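You operate a simulated robot arm through the tools that you are given. There is no shell and no other tool. Be economical: measure what you need, move in short steps, check, and stop when the job is done.

Carry out the task below with a simulated robot arm. There is one attempt and no reset: what you move stays moved.

TASK
Put one of the clear pipes from the top of the white-topped table on the green card. Then fetch the orange-banded beaker from the top of the white-topped table and stand it on top of the green-banded film roll.

It is judged by the outcome, as a careful person would: the job done as asked, and still so three seconds after it is handed in. It fails if anything else is knocked over, pushed out of place, dropped, spilled or broken.

THE ROBOT
A 7-joint arm with a two-finger parallel gripper, fixed in place. Base frame: the origin is at the foot of the arm, x ahead of it, y to its left, z up; the work surface is at about z = 0. Lengths are in m, angles in rad, forces in N, time in s.
With the tool pointing down near the work surface it reaches from about 0.24 to 0.62 m from the base axis. Its first joint turns from -1.152 to 1.152 rad. Payload 2.6 kg.
Tool frame: the origin (TCP) lies between the finger pads and is the grasp point; the fingertips stand 0.03 m ahead of it; z points along the fingers, y is the line along which they close. The gripper opens to 0.094 m. The fingers are 0.028 m wide and 0.01 m thick; the gripper's body (0.05 by 0.096 m) begins 0.055 m behind the TCP.
Orientation is that of the tool frame in the base frame, as [roll, pitch, yaw] about the fixed x, y, z axes, in that order (R = Rz(yaw) Ry(pitch) Rx(roll)). With the fingers straight down and closing along the base's y, the tool's x points along the base's -x, its y along +y and its z along -z.

THE INTERFACE
- The arm moves only by the tool play_rows. Its argument "rows" is a list of rows, each an object (a shift or turn left out is 0, a gripper value left out holds the last) with "xyz": the shift along the base's x, y, z in m, a list of three; "dr": the turn, a rotation vector about the base's x, y, z in rad, a list of three; "grip": the closure in counts, from 0 (fully open) to 255 (shut). In form: [{"xyz": [tx, ty, tz], "dr": [wx, wy, wz], "grip": grip}, ...]. A call has 1 to 20 rows; each row shifts and turns the commanded pose from where the row before left it. A row lasts 0.2 s, in which the tool goes at most 0.05 m and 0.15 rad; a call with a longer step from one row to the next is refused whole, and so is a gripper value outside its range. A pose out of reach is approached as far as the arm can. The call stops where the force on the tool passes 40 N (or 10 N more than at its start, if that is more) or the arm is blocked; 0.2 s more then pass. The fingers move at their own pace (about 0.072 m/s each) and stop on an object; they squeeze with about 31 N. The grip force told is the motor's: it shows also when the fingers shut on nothing. Time passes only in rows, and 0.2 s behind the last, so rows that do not move let the fingers close. It gives the time, the measured TCP pose, the force on the tool (base axes), the opening and the grip force at its end, in the units of the frame above (readings bear some noise).
- Cameras (640 x 400 px; columns grow to the right, rows downward): "scene" is fixed at [0.0475, 0.4414, 0.5655]; the picture's right is [-0.66, -0.75, 0.00], its down [-0.41, 0.36, -0.84] and it looks along [0.63, -0.55, -0.55] (base axes); focal length 267 px, centre (320, 200). "wrist" rides on the gripper at [-0.037, 0, -0.058] in the tool frame; the picture's right is [0.00, -1.00, 0.00], its down [0.97, 0.00, -0.24] and it looks along [0.24, 0.00, 0.97] (tool axes); focal length 218 px, centre (320, 200).
- capture(camera): a new picture of that camera. No time passes.
- probe_pixels(camera, pixels): for up to 12 pixels [column, row] of the newest picture of that camera ("zoom" is the newest enlarged one), the place [x, y, z] in the base frame of the surface seen there, good to about 0.002 m. No time passes.
- enlarge(camera, box): a new picture of the part [left, top, right, bottom] of that camera's present view, enlarged. No time passes.
- finish_job(): hands the job in; it is judged then, once.

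Work in short steps. Measure before you move; look again where a grasp or a placing could have gone wrong, and mend it. You have 80 turns and 38 pictures in all, the two below and enlarged ones among them. Open the gripper and draw the arm clear of the work before you hand the job in, unless the task says otherwise; then end with one line.

The tools are called as a command line: name --argument value ..., lists and objects as JSON in quotes. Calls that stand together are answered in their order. play_rows: Moves the arm, as the interface text tells. Its arguments: {"type":"object","properties":{"rows":{"type":"array"}},"required":["rows"]} The other tools are called the same way: capture (camera) takes a picture; probe_pixels (camera, pixels) gives the place of the surface under pixels of a picture; enlarge (camera, box) takes an enlarged picture of a part of a camera's view; finish_job () hands the job in.

At the start:

```text
clock: 0.0
tool_pos: [0.3876, 0.006, 0.3392]
tcp_rot: [3.14, 0.001, -3.141]
ft_force: [-0.4, -0.6, -0.7]
width: 0.0939
grip_force: 0.0
```

scene: 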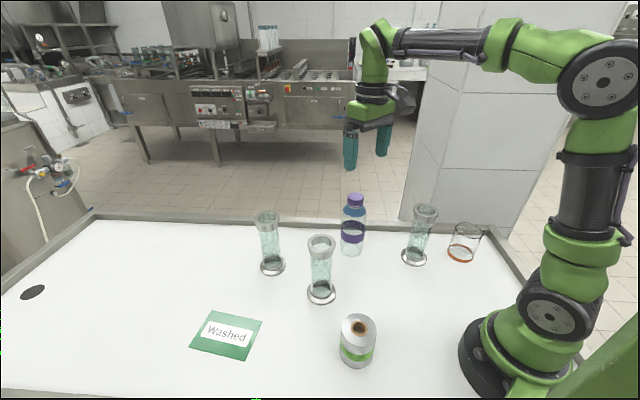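
wrist: 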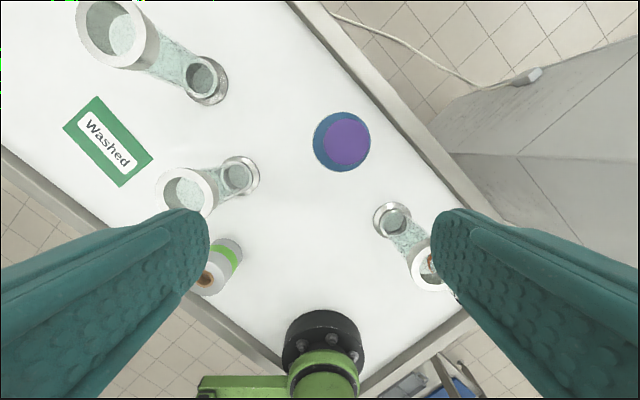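

The scene shows three clear pipes (about (270,245), (321,270), (420,235)), a beaker at (464,243), the film roll at (358,340) and the card at (227,335). I enlarge for detail and probe.

enlarge --camera "scene" --box '[180, 180, 500, 380]'

probe_pixels --camera "scene" --pixels '[[190, 348], [206, 311], [263, 320], [247, 361], [227, 335], [358, 318], [358, 365], [321, 303], [272, 272], [414, 262], [461, 258], [320, 238]]'

```text
2.00 times, centred on (340, 280) of scene
```

zoom: 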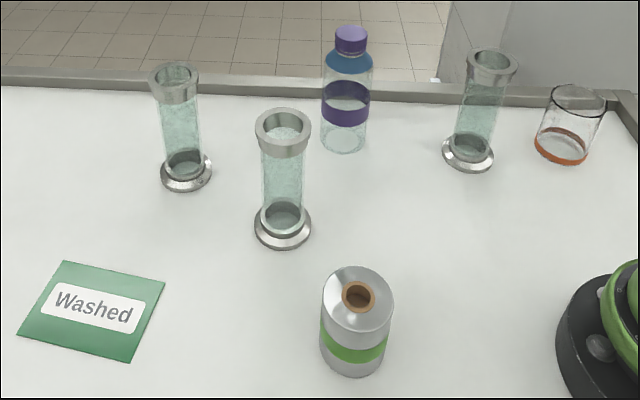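

```text
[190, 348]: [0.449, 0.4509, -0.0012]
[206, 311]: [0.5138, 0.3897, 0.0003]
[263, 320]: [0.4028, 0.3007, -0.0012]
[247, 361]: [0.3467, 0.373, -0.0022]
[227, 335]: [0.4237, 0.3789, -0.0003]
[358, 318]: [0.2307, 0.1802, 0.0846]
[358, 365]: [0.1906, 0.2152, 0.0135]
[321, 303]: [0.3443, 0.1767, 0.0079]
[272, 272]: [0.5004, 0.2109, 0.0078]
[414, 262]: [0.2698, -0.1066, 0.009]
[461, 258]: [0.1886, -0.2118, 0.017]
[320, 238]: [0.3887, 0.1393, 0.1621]
```

Measuring the middle pipe's rim and flange, the roll's top and the beaker in the zoom.

probe_pixels --camera "zoom" --pixels '[[259, 127], [308, 127], [284, 143], [284, 111], [257, 224], [310, 224], [283, 245], [283, 175], [265, 180], [300, 180], [284, 152], [283, 233]]'

probe_pixels --camera "zoom" --pixels '[[325, 295], [390, 295], [357, 270], [357, 322], [344, 297], [374, 297], [358, 312], [552, 97], [604, 103], [577, 113], [580, 86], [561, 160]]'

probe_pixels --camera "zoom" --pixels '[[538, 148], [586, 158], [561, 148], [570, 130], [561, 164], [355, 372], [323, 355], [386, 355], [342, 142], [347, 40], [469, 60], [175, 75]]'

```text
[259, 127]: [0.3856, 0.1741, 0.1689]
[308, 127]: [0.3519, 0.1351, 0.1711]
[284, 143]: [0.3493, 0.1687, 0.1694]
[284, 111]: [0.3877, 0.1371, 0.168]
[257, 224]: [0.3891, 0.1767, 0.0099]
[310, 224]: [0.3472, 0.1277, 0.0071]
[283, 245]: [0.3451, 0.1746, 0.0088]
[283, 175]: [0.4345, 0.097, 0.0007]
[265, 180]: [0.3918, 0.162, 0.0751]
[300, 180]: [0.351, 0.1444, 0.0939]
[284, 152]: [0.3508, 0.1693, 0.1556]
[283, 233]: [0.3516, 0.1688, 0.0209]
```

```text
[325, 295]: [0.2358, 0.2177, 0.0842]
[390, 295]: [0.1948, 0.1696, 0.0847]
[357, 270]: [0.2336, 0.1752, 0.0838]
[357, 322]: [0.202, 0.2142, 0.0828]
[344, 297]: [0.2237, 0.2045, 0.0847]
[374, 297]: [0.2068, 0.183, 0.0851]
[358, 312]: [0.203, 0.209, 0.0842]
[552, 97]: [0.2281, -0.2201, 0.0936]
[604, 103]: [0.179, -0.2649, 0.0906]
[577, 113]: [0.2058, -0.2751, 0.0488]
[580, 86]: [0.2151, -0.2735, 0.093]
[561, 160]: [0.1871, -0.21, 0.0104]
```

```text
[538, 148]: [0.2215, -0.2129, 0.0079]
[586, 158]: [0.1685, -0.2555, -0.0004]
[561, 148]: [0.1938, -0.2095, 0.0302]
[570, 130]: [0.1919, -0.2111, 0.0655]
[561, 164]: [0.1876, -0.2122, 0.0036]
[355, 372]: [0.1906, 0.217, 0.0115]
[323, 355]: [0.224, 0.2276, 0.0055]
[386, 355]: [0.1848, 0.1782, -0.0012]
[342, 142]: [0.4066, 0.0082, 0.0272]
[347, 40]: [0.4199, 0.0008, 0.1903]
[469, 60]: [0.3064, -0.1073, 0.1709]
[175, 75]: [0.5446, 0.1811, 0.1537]
```

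Middle pipe: rim centre ≈(0.3686, 0.154), top z 0.17, collar about 0.055 wide. I move above it and check with the wrist camera.

play_rows --rows '[{"xyz": [-0.004, 0.037, 0]}, {"xyz": [-0.005, 0.037, 0]}, {"xyz": [-0.005, 0.037, 0]}, {"xyz": [-0.005, 0.037, 0]}, {"xyz": [0, 0, -0.03]}, {"xyz": [0, 0, -0.03]}, {}, {}]'

capture --camera "wrist"

```text
clock: 1.8
tool_pos: [0.3682, 0.1552, 0.2796]
tcp_rot: [-3.141, 0.0, 3.14]
ft_force: [-1.0, 0.6, 0.7]
width: 0.094
grip_force: 0.1
```

```text
34 pictures are left
```

wrist: 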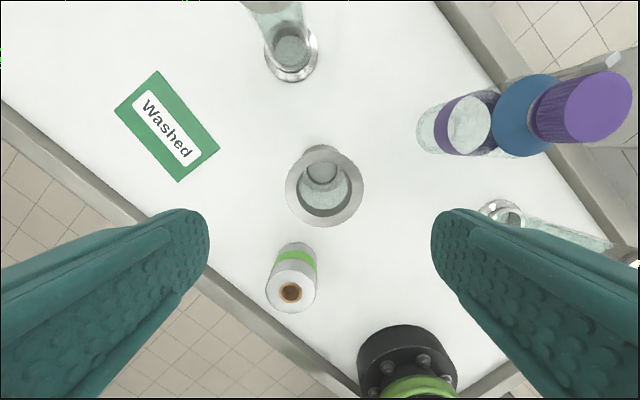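

probe_pixels --camera "wrist" --pixels '[[289, 186], [359, 186], [325, 221], [322, 152], [270, 292], [312, 292], [291, 309], [291, 272], [151, 72], [219, 148], [180, 181], [116, 110]]'

```text
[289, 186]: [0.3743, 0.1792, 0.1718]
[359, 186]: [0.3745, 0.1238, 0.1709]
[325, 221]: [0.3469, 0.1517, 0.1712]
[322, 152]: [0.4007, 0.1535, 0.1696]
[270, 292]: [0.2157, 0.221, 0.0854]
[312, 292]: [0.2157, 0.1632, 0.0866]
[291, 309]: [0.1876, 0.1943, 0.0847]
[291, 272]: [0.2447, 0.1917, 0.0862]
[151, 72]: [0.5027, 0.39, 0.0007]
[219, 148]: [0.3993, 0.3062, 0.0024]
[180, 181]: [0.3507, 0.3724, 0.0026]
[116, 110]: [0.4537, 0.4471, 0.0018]
```

Rim centre ≈(0.372, 0.1525), diameter ≈0.057. I line up, descend to z≈0.153 and close on the collar.

play_rows --rows '[{"xyz": [0.004, -0.0025, -0.02]}, {"xyz": [0, 0, -0.035]}, {"xyz": [0, 0, -0.035]}, {"xyz": [0, 0, -0.025]}, {"xyz": [0, 0, -0.012]}, {}, {"grip": 80}, {"grip": 140}, {"grip": 255}, {"grip": 255}, {"grip": 255}]'

```text
clock: 4.2
tool_pos: [0.3729, 0.1527, 0.1516]
tcp_rot: [-3.141, -0.001, 3.142]
ft_force: [0.6, -1.2, 0.0]
width: 0.0593
grip_force: 31.1
```

Gripped at 0.059. Lifting 0.08 and checking.

play_rows --rows '[{"xyz": [0, 0, 0.01]}, {"xyz": [0, 0, 0.02]}, {"xyz": [0, 0, 0.025]}, {"xyz": [0, 0, 0.025]}, {}]'

capture --camera "scene"

```text
clock: 5.4
tool_pos: [0.3731, 0.1528, 0.2332]
tcp_rot: [3.141, 0.0, 3.139]
ft_force: [0.7, 0.0, -3.9]
width: 0.0593
grip_force: 30.7
```

```text
33 pictures are left
```

scene: 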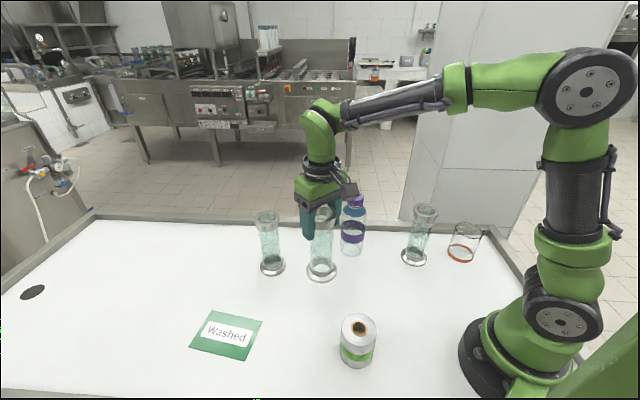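

The pipe is up and upright. Carrying it over the card centre (0.428, 0.379).

play_rows --rows '[{"xyz": [0.004, 0.018, 0]}, {"xyz": [0.008, 0.033, 0]}, {"xyz": [0.009, 0.036, 0]}, {"xyz": [0.009, 0.036, 0]}, {"xyz": [0.009, 0.036, 0]}, {"xyz": [0.009, 0.036, 0]}, {"xyz": [0.005, 0.021, 0]}, {"xyz": [0.002, 0.01, 0]}, {}, {}]'

capture --camera "scene"

```text
clock: 7.6
tool_pos: [0.428, 0.3773, 0.2328]
tcp_rot: [3.14, 0.0, -3.141]
ft_force: [0.5, -0.5, -3.2]
width: 0.0597
grip_force: 30.1
```

```text
32 pictures are left
```

scene: 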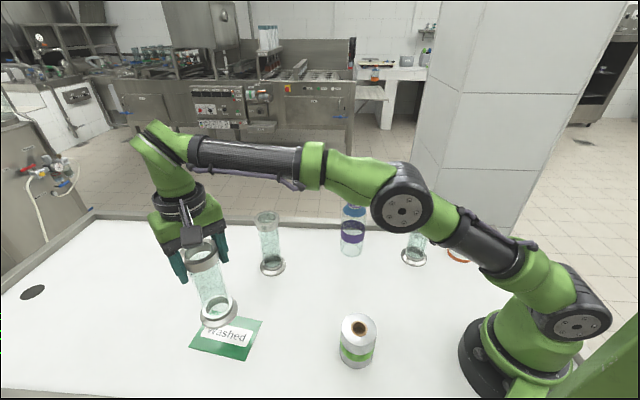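

Over the card; lowering 0.078, then slowly to contact.

play_rows --rows '[{"xyz": [0, 0, -0.02]}, {"xyz": [0, 0, -0.025]}, {"xyz": [0, 0, -0.02]}, {"xyz": [0, 0, -0.01]}, {"xyz": [0, 0, -0.003]}, {}]'

```text
clock: 9.0
tool_pos: [0.4282, 0.3793, 0.1532]
tcp_rot: [3.141, 0.0, -3.141]
ft_force: [0.5, 0.7, -3.6]
width: 0.0594
grip_force: 30.9
```

play_rows --rows '[{"xyz": [0, 0, -0.001]}, {}]'

enlarge --camera "scene" --box '[140, 210, 300, 370]'

```text
clock: 9.6
tool_pos: [0.4281, 0.3793, 0.1541]
tcp_rot: [3.141, 0.0, 3.141]
ft_force: [-0.3, -1.1, 1.8]
width: 0.0595
grip_force: 30.6
```

```text
2.50 times, centred on (220, 290) of scene
```

zoom: 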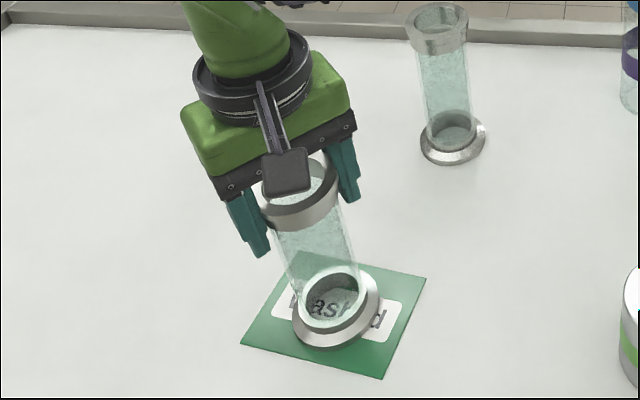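

Contact is shown (force z rose from −3.6 to +1.8) and the pipe is on the card. Releasing and rising straight up.

play_rows --rows '[{"grip": 130}, {"grip": 60}, {"grip": 0}, {"grip": 0}, {}, {"xyz": [0, 0, 0.02]}, {"xyz": [0, 0, 0.04]}, {"xyz": [0, 0, 0.045]}, {"xyz": [0, 0, 0.045]}, {}]'

capture --camera "scene"

```text
clock: 11.8
tool_pos: [0.4151, 0.3752, 0.2858]
tcp_rot: [3.14, 0.003, -3.141]
ft_force: [0.0, 0.0, 0.0]
width: 0.0939
grip_force: 0.1
out of reach, approached as far as the arm can: row 9
```

```text
30 pictures are left
```

scene: 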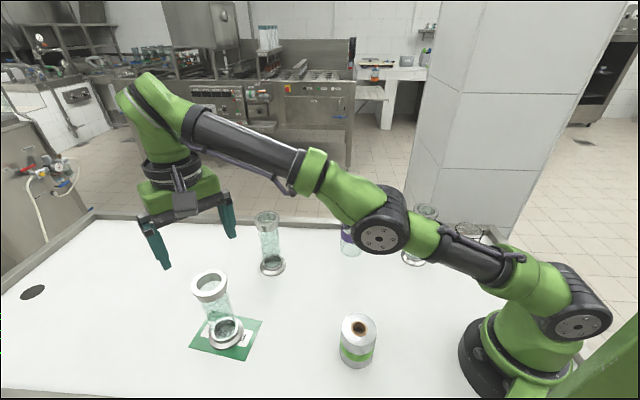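

The pipe stands on the card. Now I travel at height to above the beaker area, by an arc.

play_rows --rows '[{"xyz": [-0.02, -0.03, 0]}, {"xyz": [-0.015, -0.04, 0]}, {"xyz": [-0.01, -0.045, 0]}, {"xyz": [-0.01, -0.045, 0]}, {"xyz": [-0.005, -0.045, 0]}, {"xyz": [-0.005, -0.045, 0]}, {"xyz": [0, -0.045, 0]}, {"xyz": [0, -0.045, 0]}, {"xyz": [-0.01, -0.045, 0]}, {"xyz": [-0.02, -0.04, 0]}, {"xyz": [-0.02, -0.04, 0]}, {"xyz": [-0.02, -0.04, 0]}, {"xyz": [-0.02, -0.04, 0]}, {}]'

capture --camera "wrist"

```text
clock: 14.8
tool_pos: [0.3576, -0.0975, 0.3237]
tcp_rot: [3.141, -0.001, 3.141]
ft_force: [-0.2, 0.3, -0.2]
width: 0.0939
grip_force: 0.0
out of reach, approached as far as the arm can: row 1, 2, 3, 4
```

```text
29 pictures are left
```

wrist: 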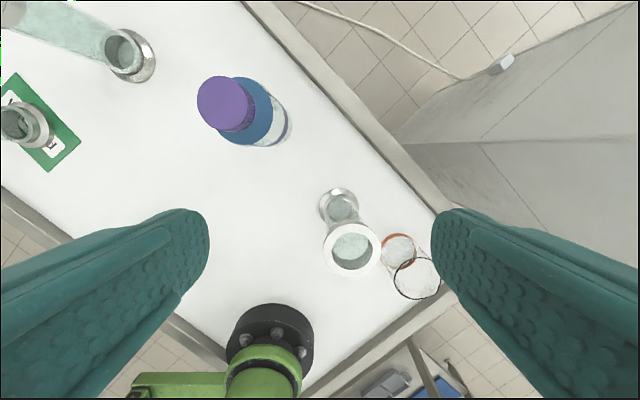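

play_rows --rows '[{"xyz": [-0.02, -0.035, 0]}, {"xyz": [-0.025, -0.035, 0]}, {"xyz": [-0.03, -0.035, 0]}, {"xyz": [-0.03, -0.02, 0]}, {"xyz": [-0.03, -0.012, 0]}, {}]'

capture --camera "wrist"

```text
clock: 16.2
tool_pos: [0.2239, -0.233, 0.3223]
tcp_rot: [-3.141, 0.001, 3.142]
ft_force: [-1.0, 0.4, -0.9]
width: 0.0939
grip_force: 0.0
```

```text
28 pictures are left
```

wrist: 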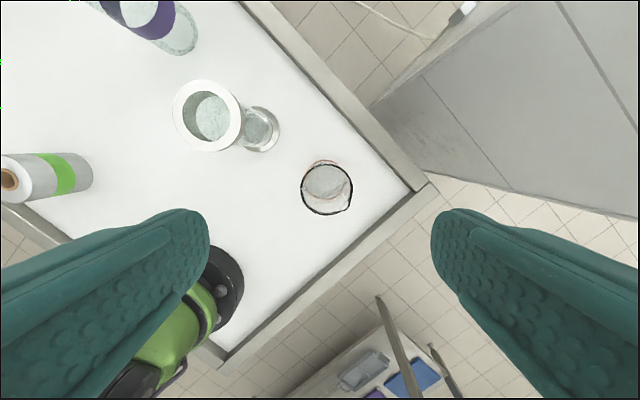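

enlarge --camera "wrist" --box '[240, 100, 440, 240]'

probe_pixels --camera "wrist" --pixels '[[302, 190], [351, 190], [326, 214], [326, 165], [322, 160], [349, 208], [380, 221], [390, 165], [410, 189], [330, 262], [175, 115], [240, 115]]'

```text
2.86 times, centred on (340, 170) of wrist
```

zoom: 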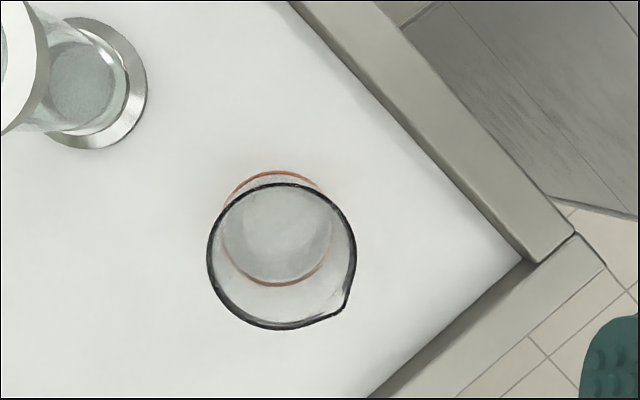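

```text
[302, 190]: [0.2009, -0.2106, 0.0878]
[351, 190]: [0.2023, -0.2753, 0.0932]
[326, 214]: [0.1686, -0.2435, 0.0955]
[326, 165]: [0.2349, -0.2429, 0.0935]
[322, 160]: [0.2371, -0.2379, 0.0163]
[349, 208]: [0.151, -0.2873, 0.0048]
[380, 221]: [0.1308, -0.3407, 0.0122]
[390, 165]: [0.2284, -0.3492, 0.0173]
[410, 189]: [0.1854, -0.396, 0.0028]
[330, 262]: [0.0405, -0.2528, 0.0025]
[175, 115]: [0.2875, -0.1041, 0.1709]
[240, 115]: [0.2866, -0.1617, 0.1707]
```

Beaker rim centre (0.202, −0.2425), ø0.066, top z 0.094. Line up and descend to just above it.

play_rows --rows '[{"xyz": [-0.0215, -0.0095, -0.01]}, {"xyz": [0, 0, -0.045]}, {"xyz": [0, 0, -0.045]}, {"xyz": [0, 0, -0.045]}, {"xyz": [0, 0, -0.025]}, {}]'

capture --camera "wrist"

```text
clock: 17.6
tool_pos: [0.2025, -0.2423, 0.1538]
tcp_rot: [-3.141, 0.0, 3.142]
ft_force: [-1.3, 1.4, -0.2]
width: 0.0941
grip_force: 0.1
```

```text
26 pictures are left
```

wrist: 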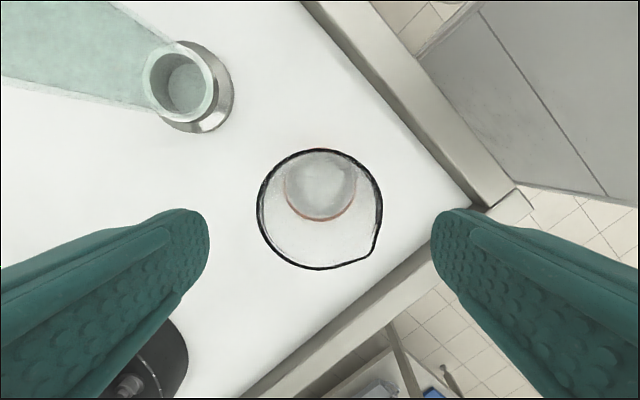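

Centred (rim columns 258–382). Descend to z 0.06 and close.

play_rows --rows '[{"xyz": [0, 0, -0.03]}, {"xyz": [0, 0, -0.035]}, {"xyz": [0, 0, -0.02]}, {"xyz": [0, 0, -0.009]}, {}, {"grip": 50}, {"grip": 100}, {"grip": 255}, {"grip": 255}, {"grip": 255}]'

```text
clock: 19.8
tool_pos: [0.202, -0.2423, 0.0587]
tcp_rot: [-3.141, 0.0, -3.141]
ft_force: [0.6, -0.5, -0.1]
width: 0.0709
grip_force: 30.6
```

play_rows --rows '[{"xyz": [0, 0, 0.01]}, {"xyz": [0, 0, 0.025]}, {"xyz": [0, 0, 0.04]}, {"xyz": [0, 0, 0.045]}, {"xyz": [0, 0, 0.045]}, {"xyz": [0, 0, 0.045]}, {}]'

capture --camera "scene"

capture --camera "wrist"

```text
clock: 21.4
tool_pos: [0.2028, -0.2426, 0.2703]
tcp_rot: [3.14, 0.0, -3.141]
ft_force: [0.6, 0.0, -0.9]
width: 0.071
grip_force: 31.2
```

```text
25 pictures are left
```

scene: 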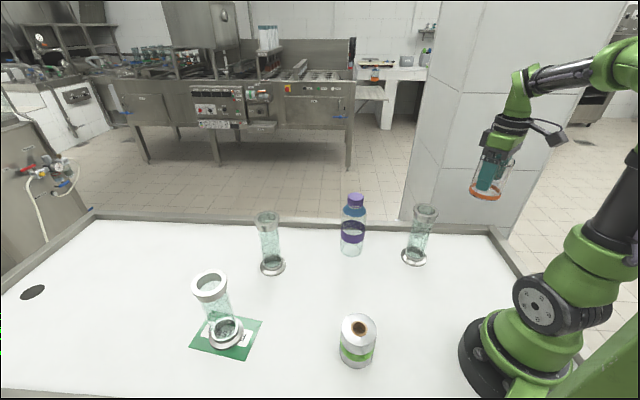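

```text
24 pictures are left
```

wrist: 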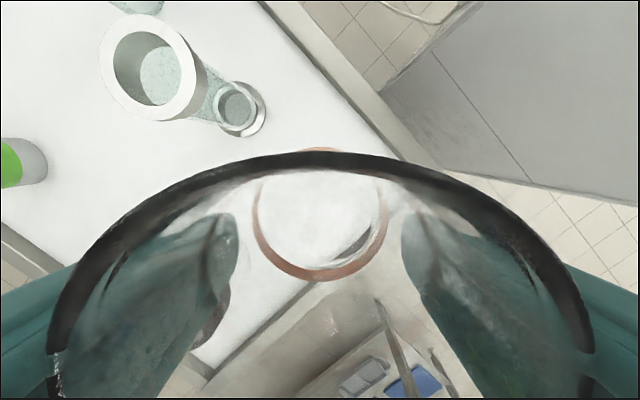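

Beaker held upright. Carrying it by an arc at z≈0.27 to above the roll (0.2157, 0.193).

play_rows --rows '[{"xyz": [0.012, 0.014, 0]}, {"xyz": [0.025, 0.028, 0]}, {"xyz": [0.025, 0.03, 0]}, {"xyz": [0.02, 0.034, 0]}, {"xyz": [0.014, 0.036, 0]}, {"xyz": [0.01, 0.038, 0]}, {"xyz": [0.004, 0.04, 0]}, {"xyz": [-0.004, 0.04, 0]}, {"xyz": [-0.012, 0.038, 0]}, {"xyz": [-0.016, 0.036, 0]}, {"xyz": [-0.02, 0.034, 0]}, {"xyz": [-0.02, 0.032, 0]}, {"xyz": [-0.015, 0.022, 0]}, {"xyz": [-0.0101, 0.0136, 0]}, {}, {}]'

capture --camera "scene"

capture --camera "wrist"

```text
clock: 24.8
tool_pos: [0.215, 0.192, 0.2703]
tcp_rot: [-3.141, 0.001, 3.14]
ft_force: [-0.3, 0.1, -1.7]
width: 0.0705
grip_force: 31.2
```

```text
23 pictures are left
```

scene: 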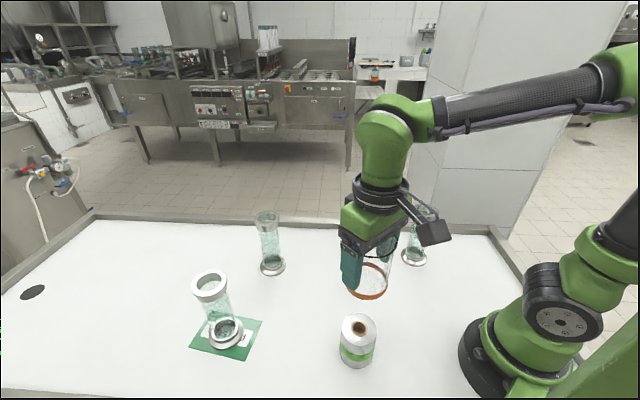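

```text
22 pictures are left
```

wrist: 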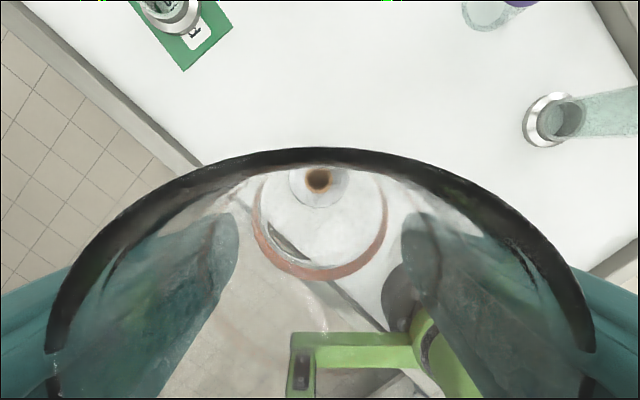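

Over the roll. Lowering until the base is ~8 mm above the roll, then check alignment.

play_rows --rows '[{"xyz": [0.0005, 0.001, -0.02]}, {"xyz": [0, 0, -0.035]}, {"xyz": [0, 0, -0.03]}, {"xyz": [0, 0, -0.02]}, {"xyz": [0, 0, -0.012]}, {}]'

enlarge --camera "scene" --box '[280, 250, 440, 390]'

capture --camera "wrist"

```text
clock: 26.2
tool_pos: [0.2157, 0.1927, 0.1531]
tcp_rot: [3.14, -0.001, 3.14]
ft_force: [0.3, 0.0, -1.2]
width: 0.071
grip_force: 31.3
```

```text
2.86 times, centred on (360, 320) of scene
```

zoom: 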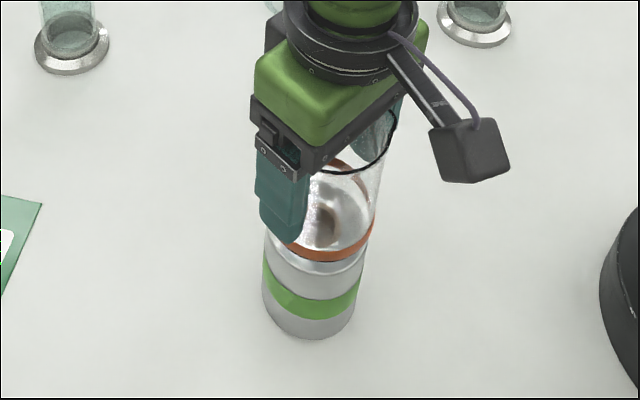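

```text
20 pictures are left
```

wrist: 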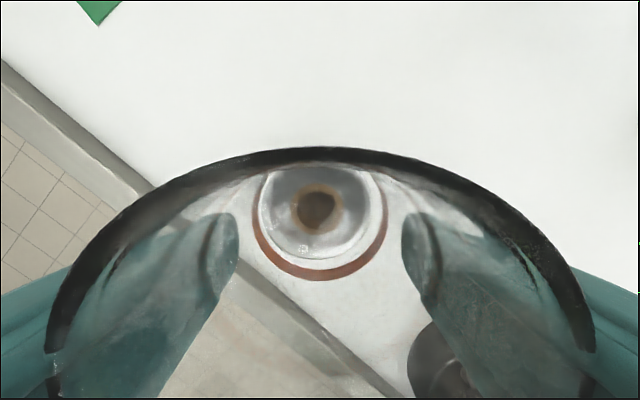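

The roll's core appears at (316,208), about 2 mm toward +y of the beaker's centre; I correct 2 mm and lower gently.

play_rows --rows '[{"xyz": [0, 0.002, 0]}, {"xyz": [0, 0, -0.005]}, {"xyz": [0, 0, -0.002]}, {}]'

```text
clock: 27.2
tool_pos: [0.2138, 0.1951, 0.1452]
tcp_rot: [-3.141, 0.0, -3.141]
ft_force: [-0.5, 1.0, -0.9]
width: 0.0707
grip_force: 30.3
```

play_rows --rows '[{"xyz": [0, 0, -0.001]}, {}]'

enlarge --camera "scene" --box '[310, 270, 410, 370]'

```text
clock: 27.8
tool_pos: [0.2152, 0.1956, 0.145]
tcp_rot: [-3.14, 0.0, -3.141]
ft_force: [0.5, 0.6, -1.0]
width: 0.0706
grip_force: 31.2
```

```text
4.00 times, centred on (360, 320) of scene
```

zoom: 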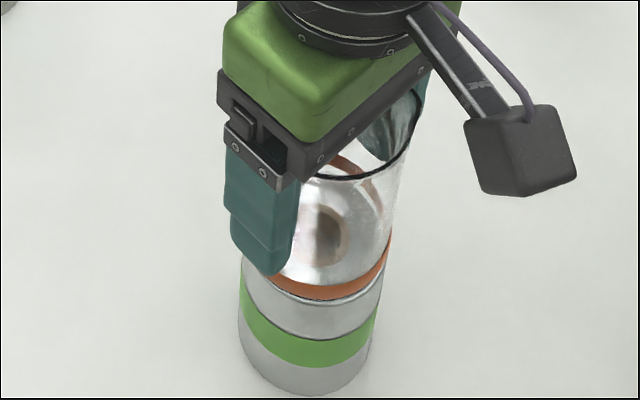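

play_rows --rows '[{"xyz": [0, 0, -0.001]}, {}]'

play_rows --rows '[{"xyz": [0, 0, -0.001]}, {}]'

```text
clock: 28.4
tool_pos: [0.2147, 0.1946, 0.1428]
tcp_rot: [3.14, 0.0, -3.141]
ft_force: [0.1, -0.1, -0.8]
width: 0.0709
grip_force: 31.0
```

```text
clock: 29.0
tool_pos: [0.2155, 0.1959, 0.1431]
tcp_rot: [3.14, 0.003, -3.141]
ft_force: [-3.3, -3.8, 21.9]
width: 0.0707
grip_force: 31.1
```

Contact (21.9 N). Backing off 0.5 mm, then releasing slowly and rising.

play_rows --rows '[{"xyz": [0, 0, 0.0007]}, {}]'

```text
clock: 29.6
tool_pos: [0.2159, 0.1955, 0.1418]
tcp_rot: [3.14, 0.002, -3.14]
ft_force: [1.2, 0.8, 12.3]
width: 0.0707
grip_force: 31.0
```

play_rows --rows '[{"xyz": [0, 0, 0.0006]}, {"grip": 60}, {"grip": 40}, {"grip": 0}, {"grip": 0}, {}]'

enlarge --camera "scene" --box '[280, 250, 440, 390]'

```text
clock: 31.0
tool_pos: [0.216, 0.1949, 0.1436]
tcp_rot: [-3.141, 0.0, -3.142]
ft_force: [0.0, 0.6, -0.2]
width: 0.094
grip_force: 0.1
```

```text
2.86 times, centred on (360, 320) of scene
```

zoom: 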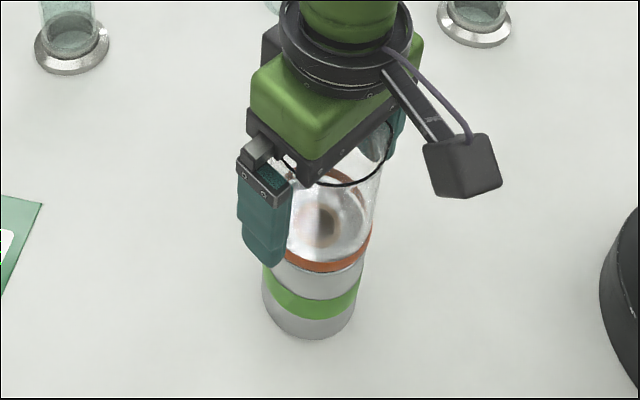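

The beaker stands on the roll and the fingers are open. Rising straight up, then clear.

play_rows --rows '[{"xyz": [0, 0, 0.02]}, {"xyz": [0, 0, 0.03]}, {"xyz": [0, 0, 0.04]}, {"xyz": [0, 0, 0.04]}, {"xyz": [0, 0, 0.03]}, {"xyz": [0.04, -0.02, 0]}, {"xyz": [0.04, -0.03, 0]}, {"xyz": [0.03, -0.04, 0]}, {"xyz": [0.01, -0.045, 0]}, {}, {}]'

capture --camera "scene"

enlarge --camera "scene" --box '[180, 220, 420, 380]'

```text
clock: 33.4
tool_pos: [0.3361, 0.0592, 0.303]
tcp_rot: [3.141, 0.001, 3.141]
ft_force: [-0.5, -0.5, 0.5]
width: 0.0939
grip_force: 0.0
```

```text
17 pictures are left
```

scene: 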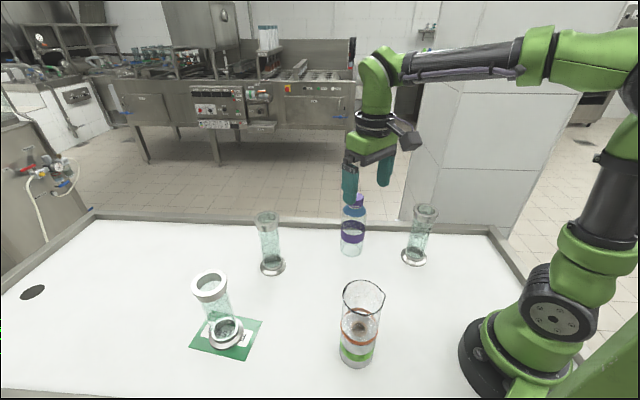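

```text
2.50 times, centred on (300, 300) of scene
```

zoom: 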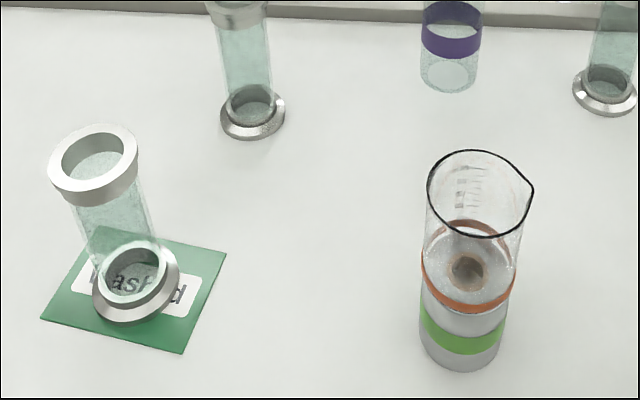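

Both placings are good, and nothing else has moved. Handing in.

finish_job

```text
The job is handed in.
```

One clear pipe stands on the green card and the orange-banded beaker stands on the green-banded film roll. The gripper is open and clear, and the job is handed in.
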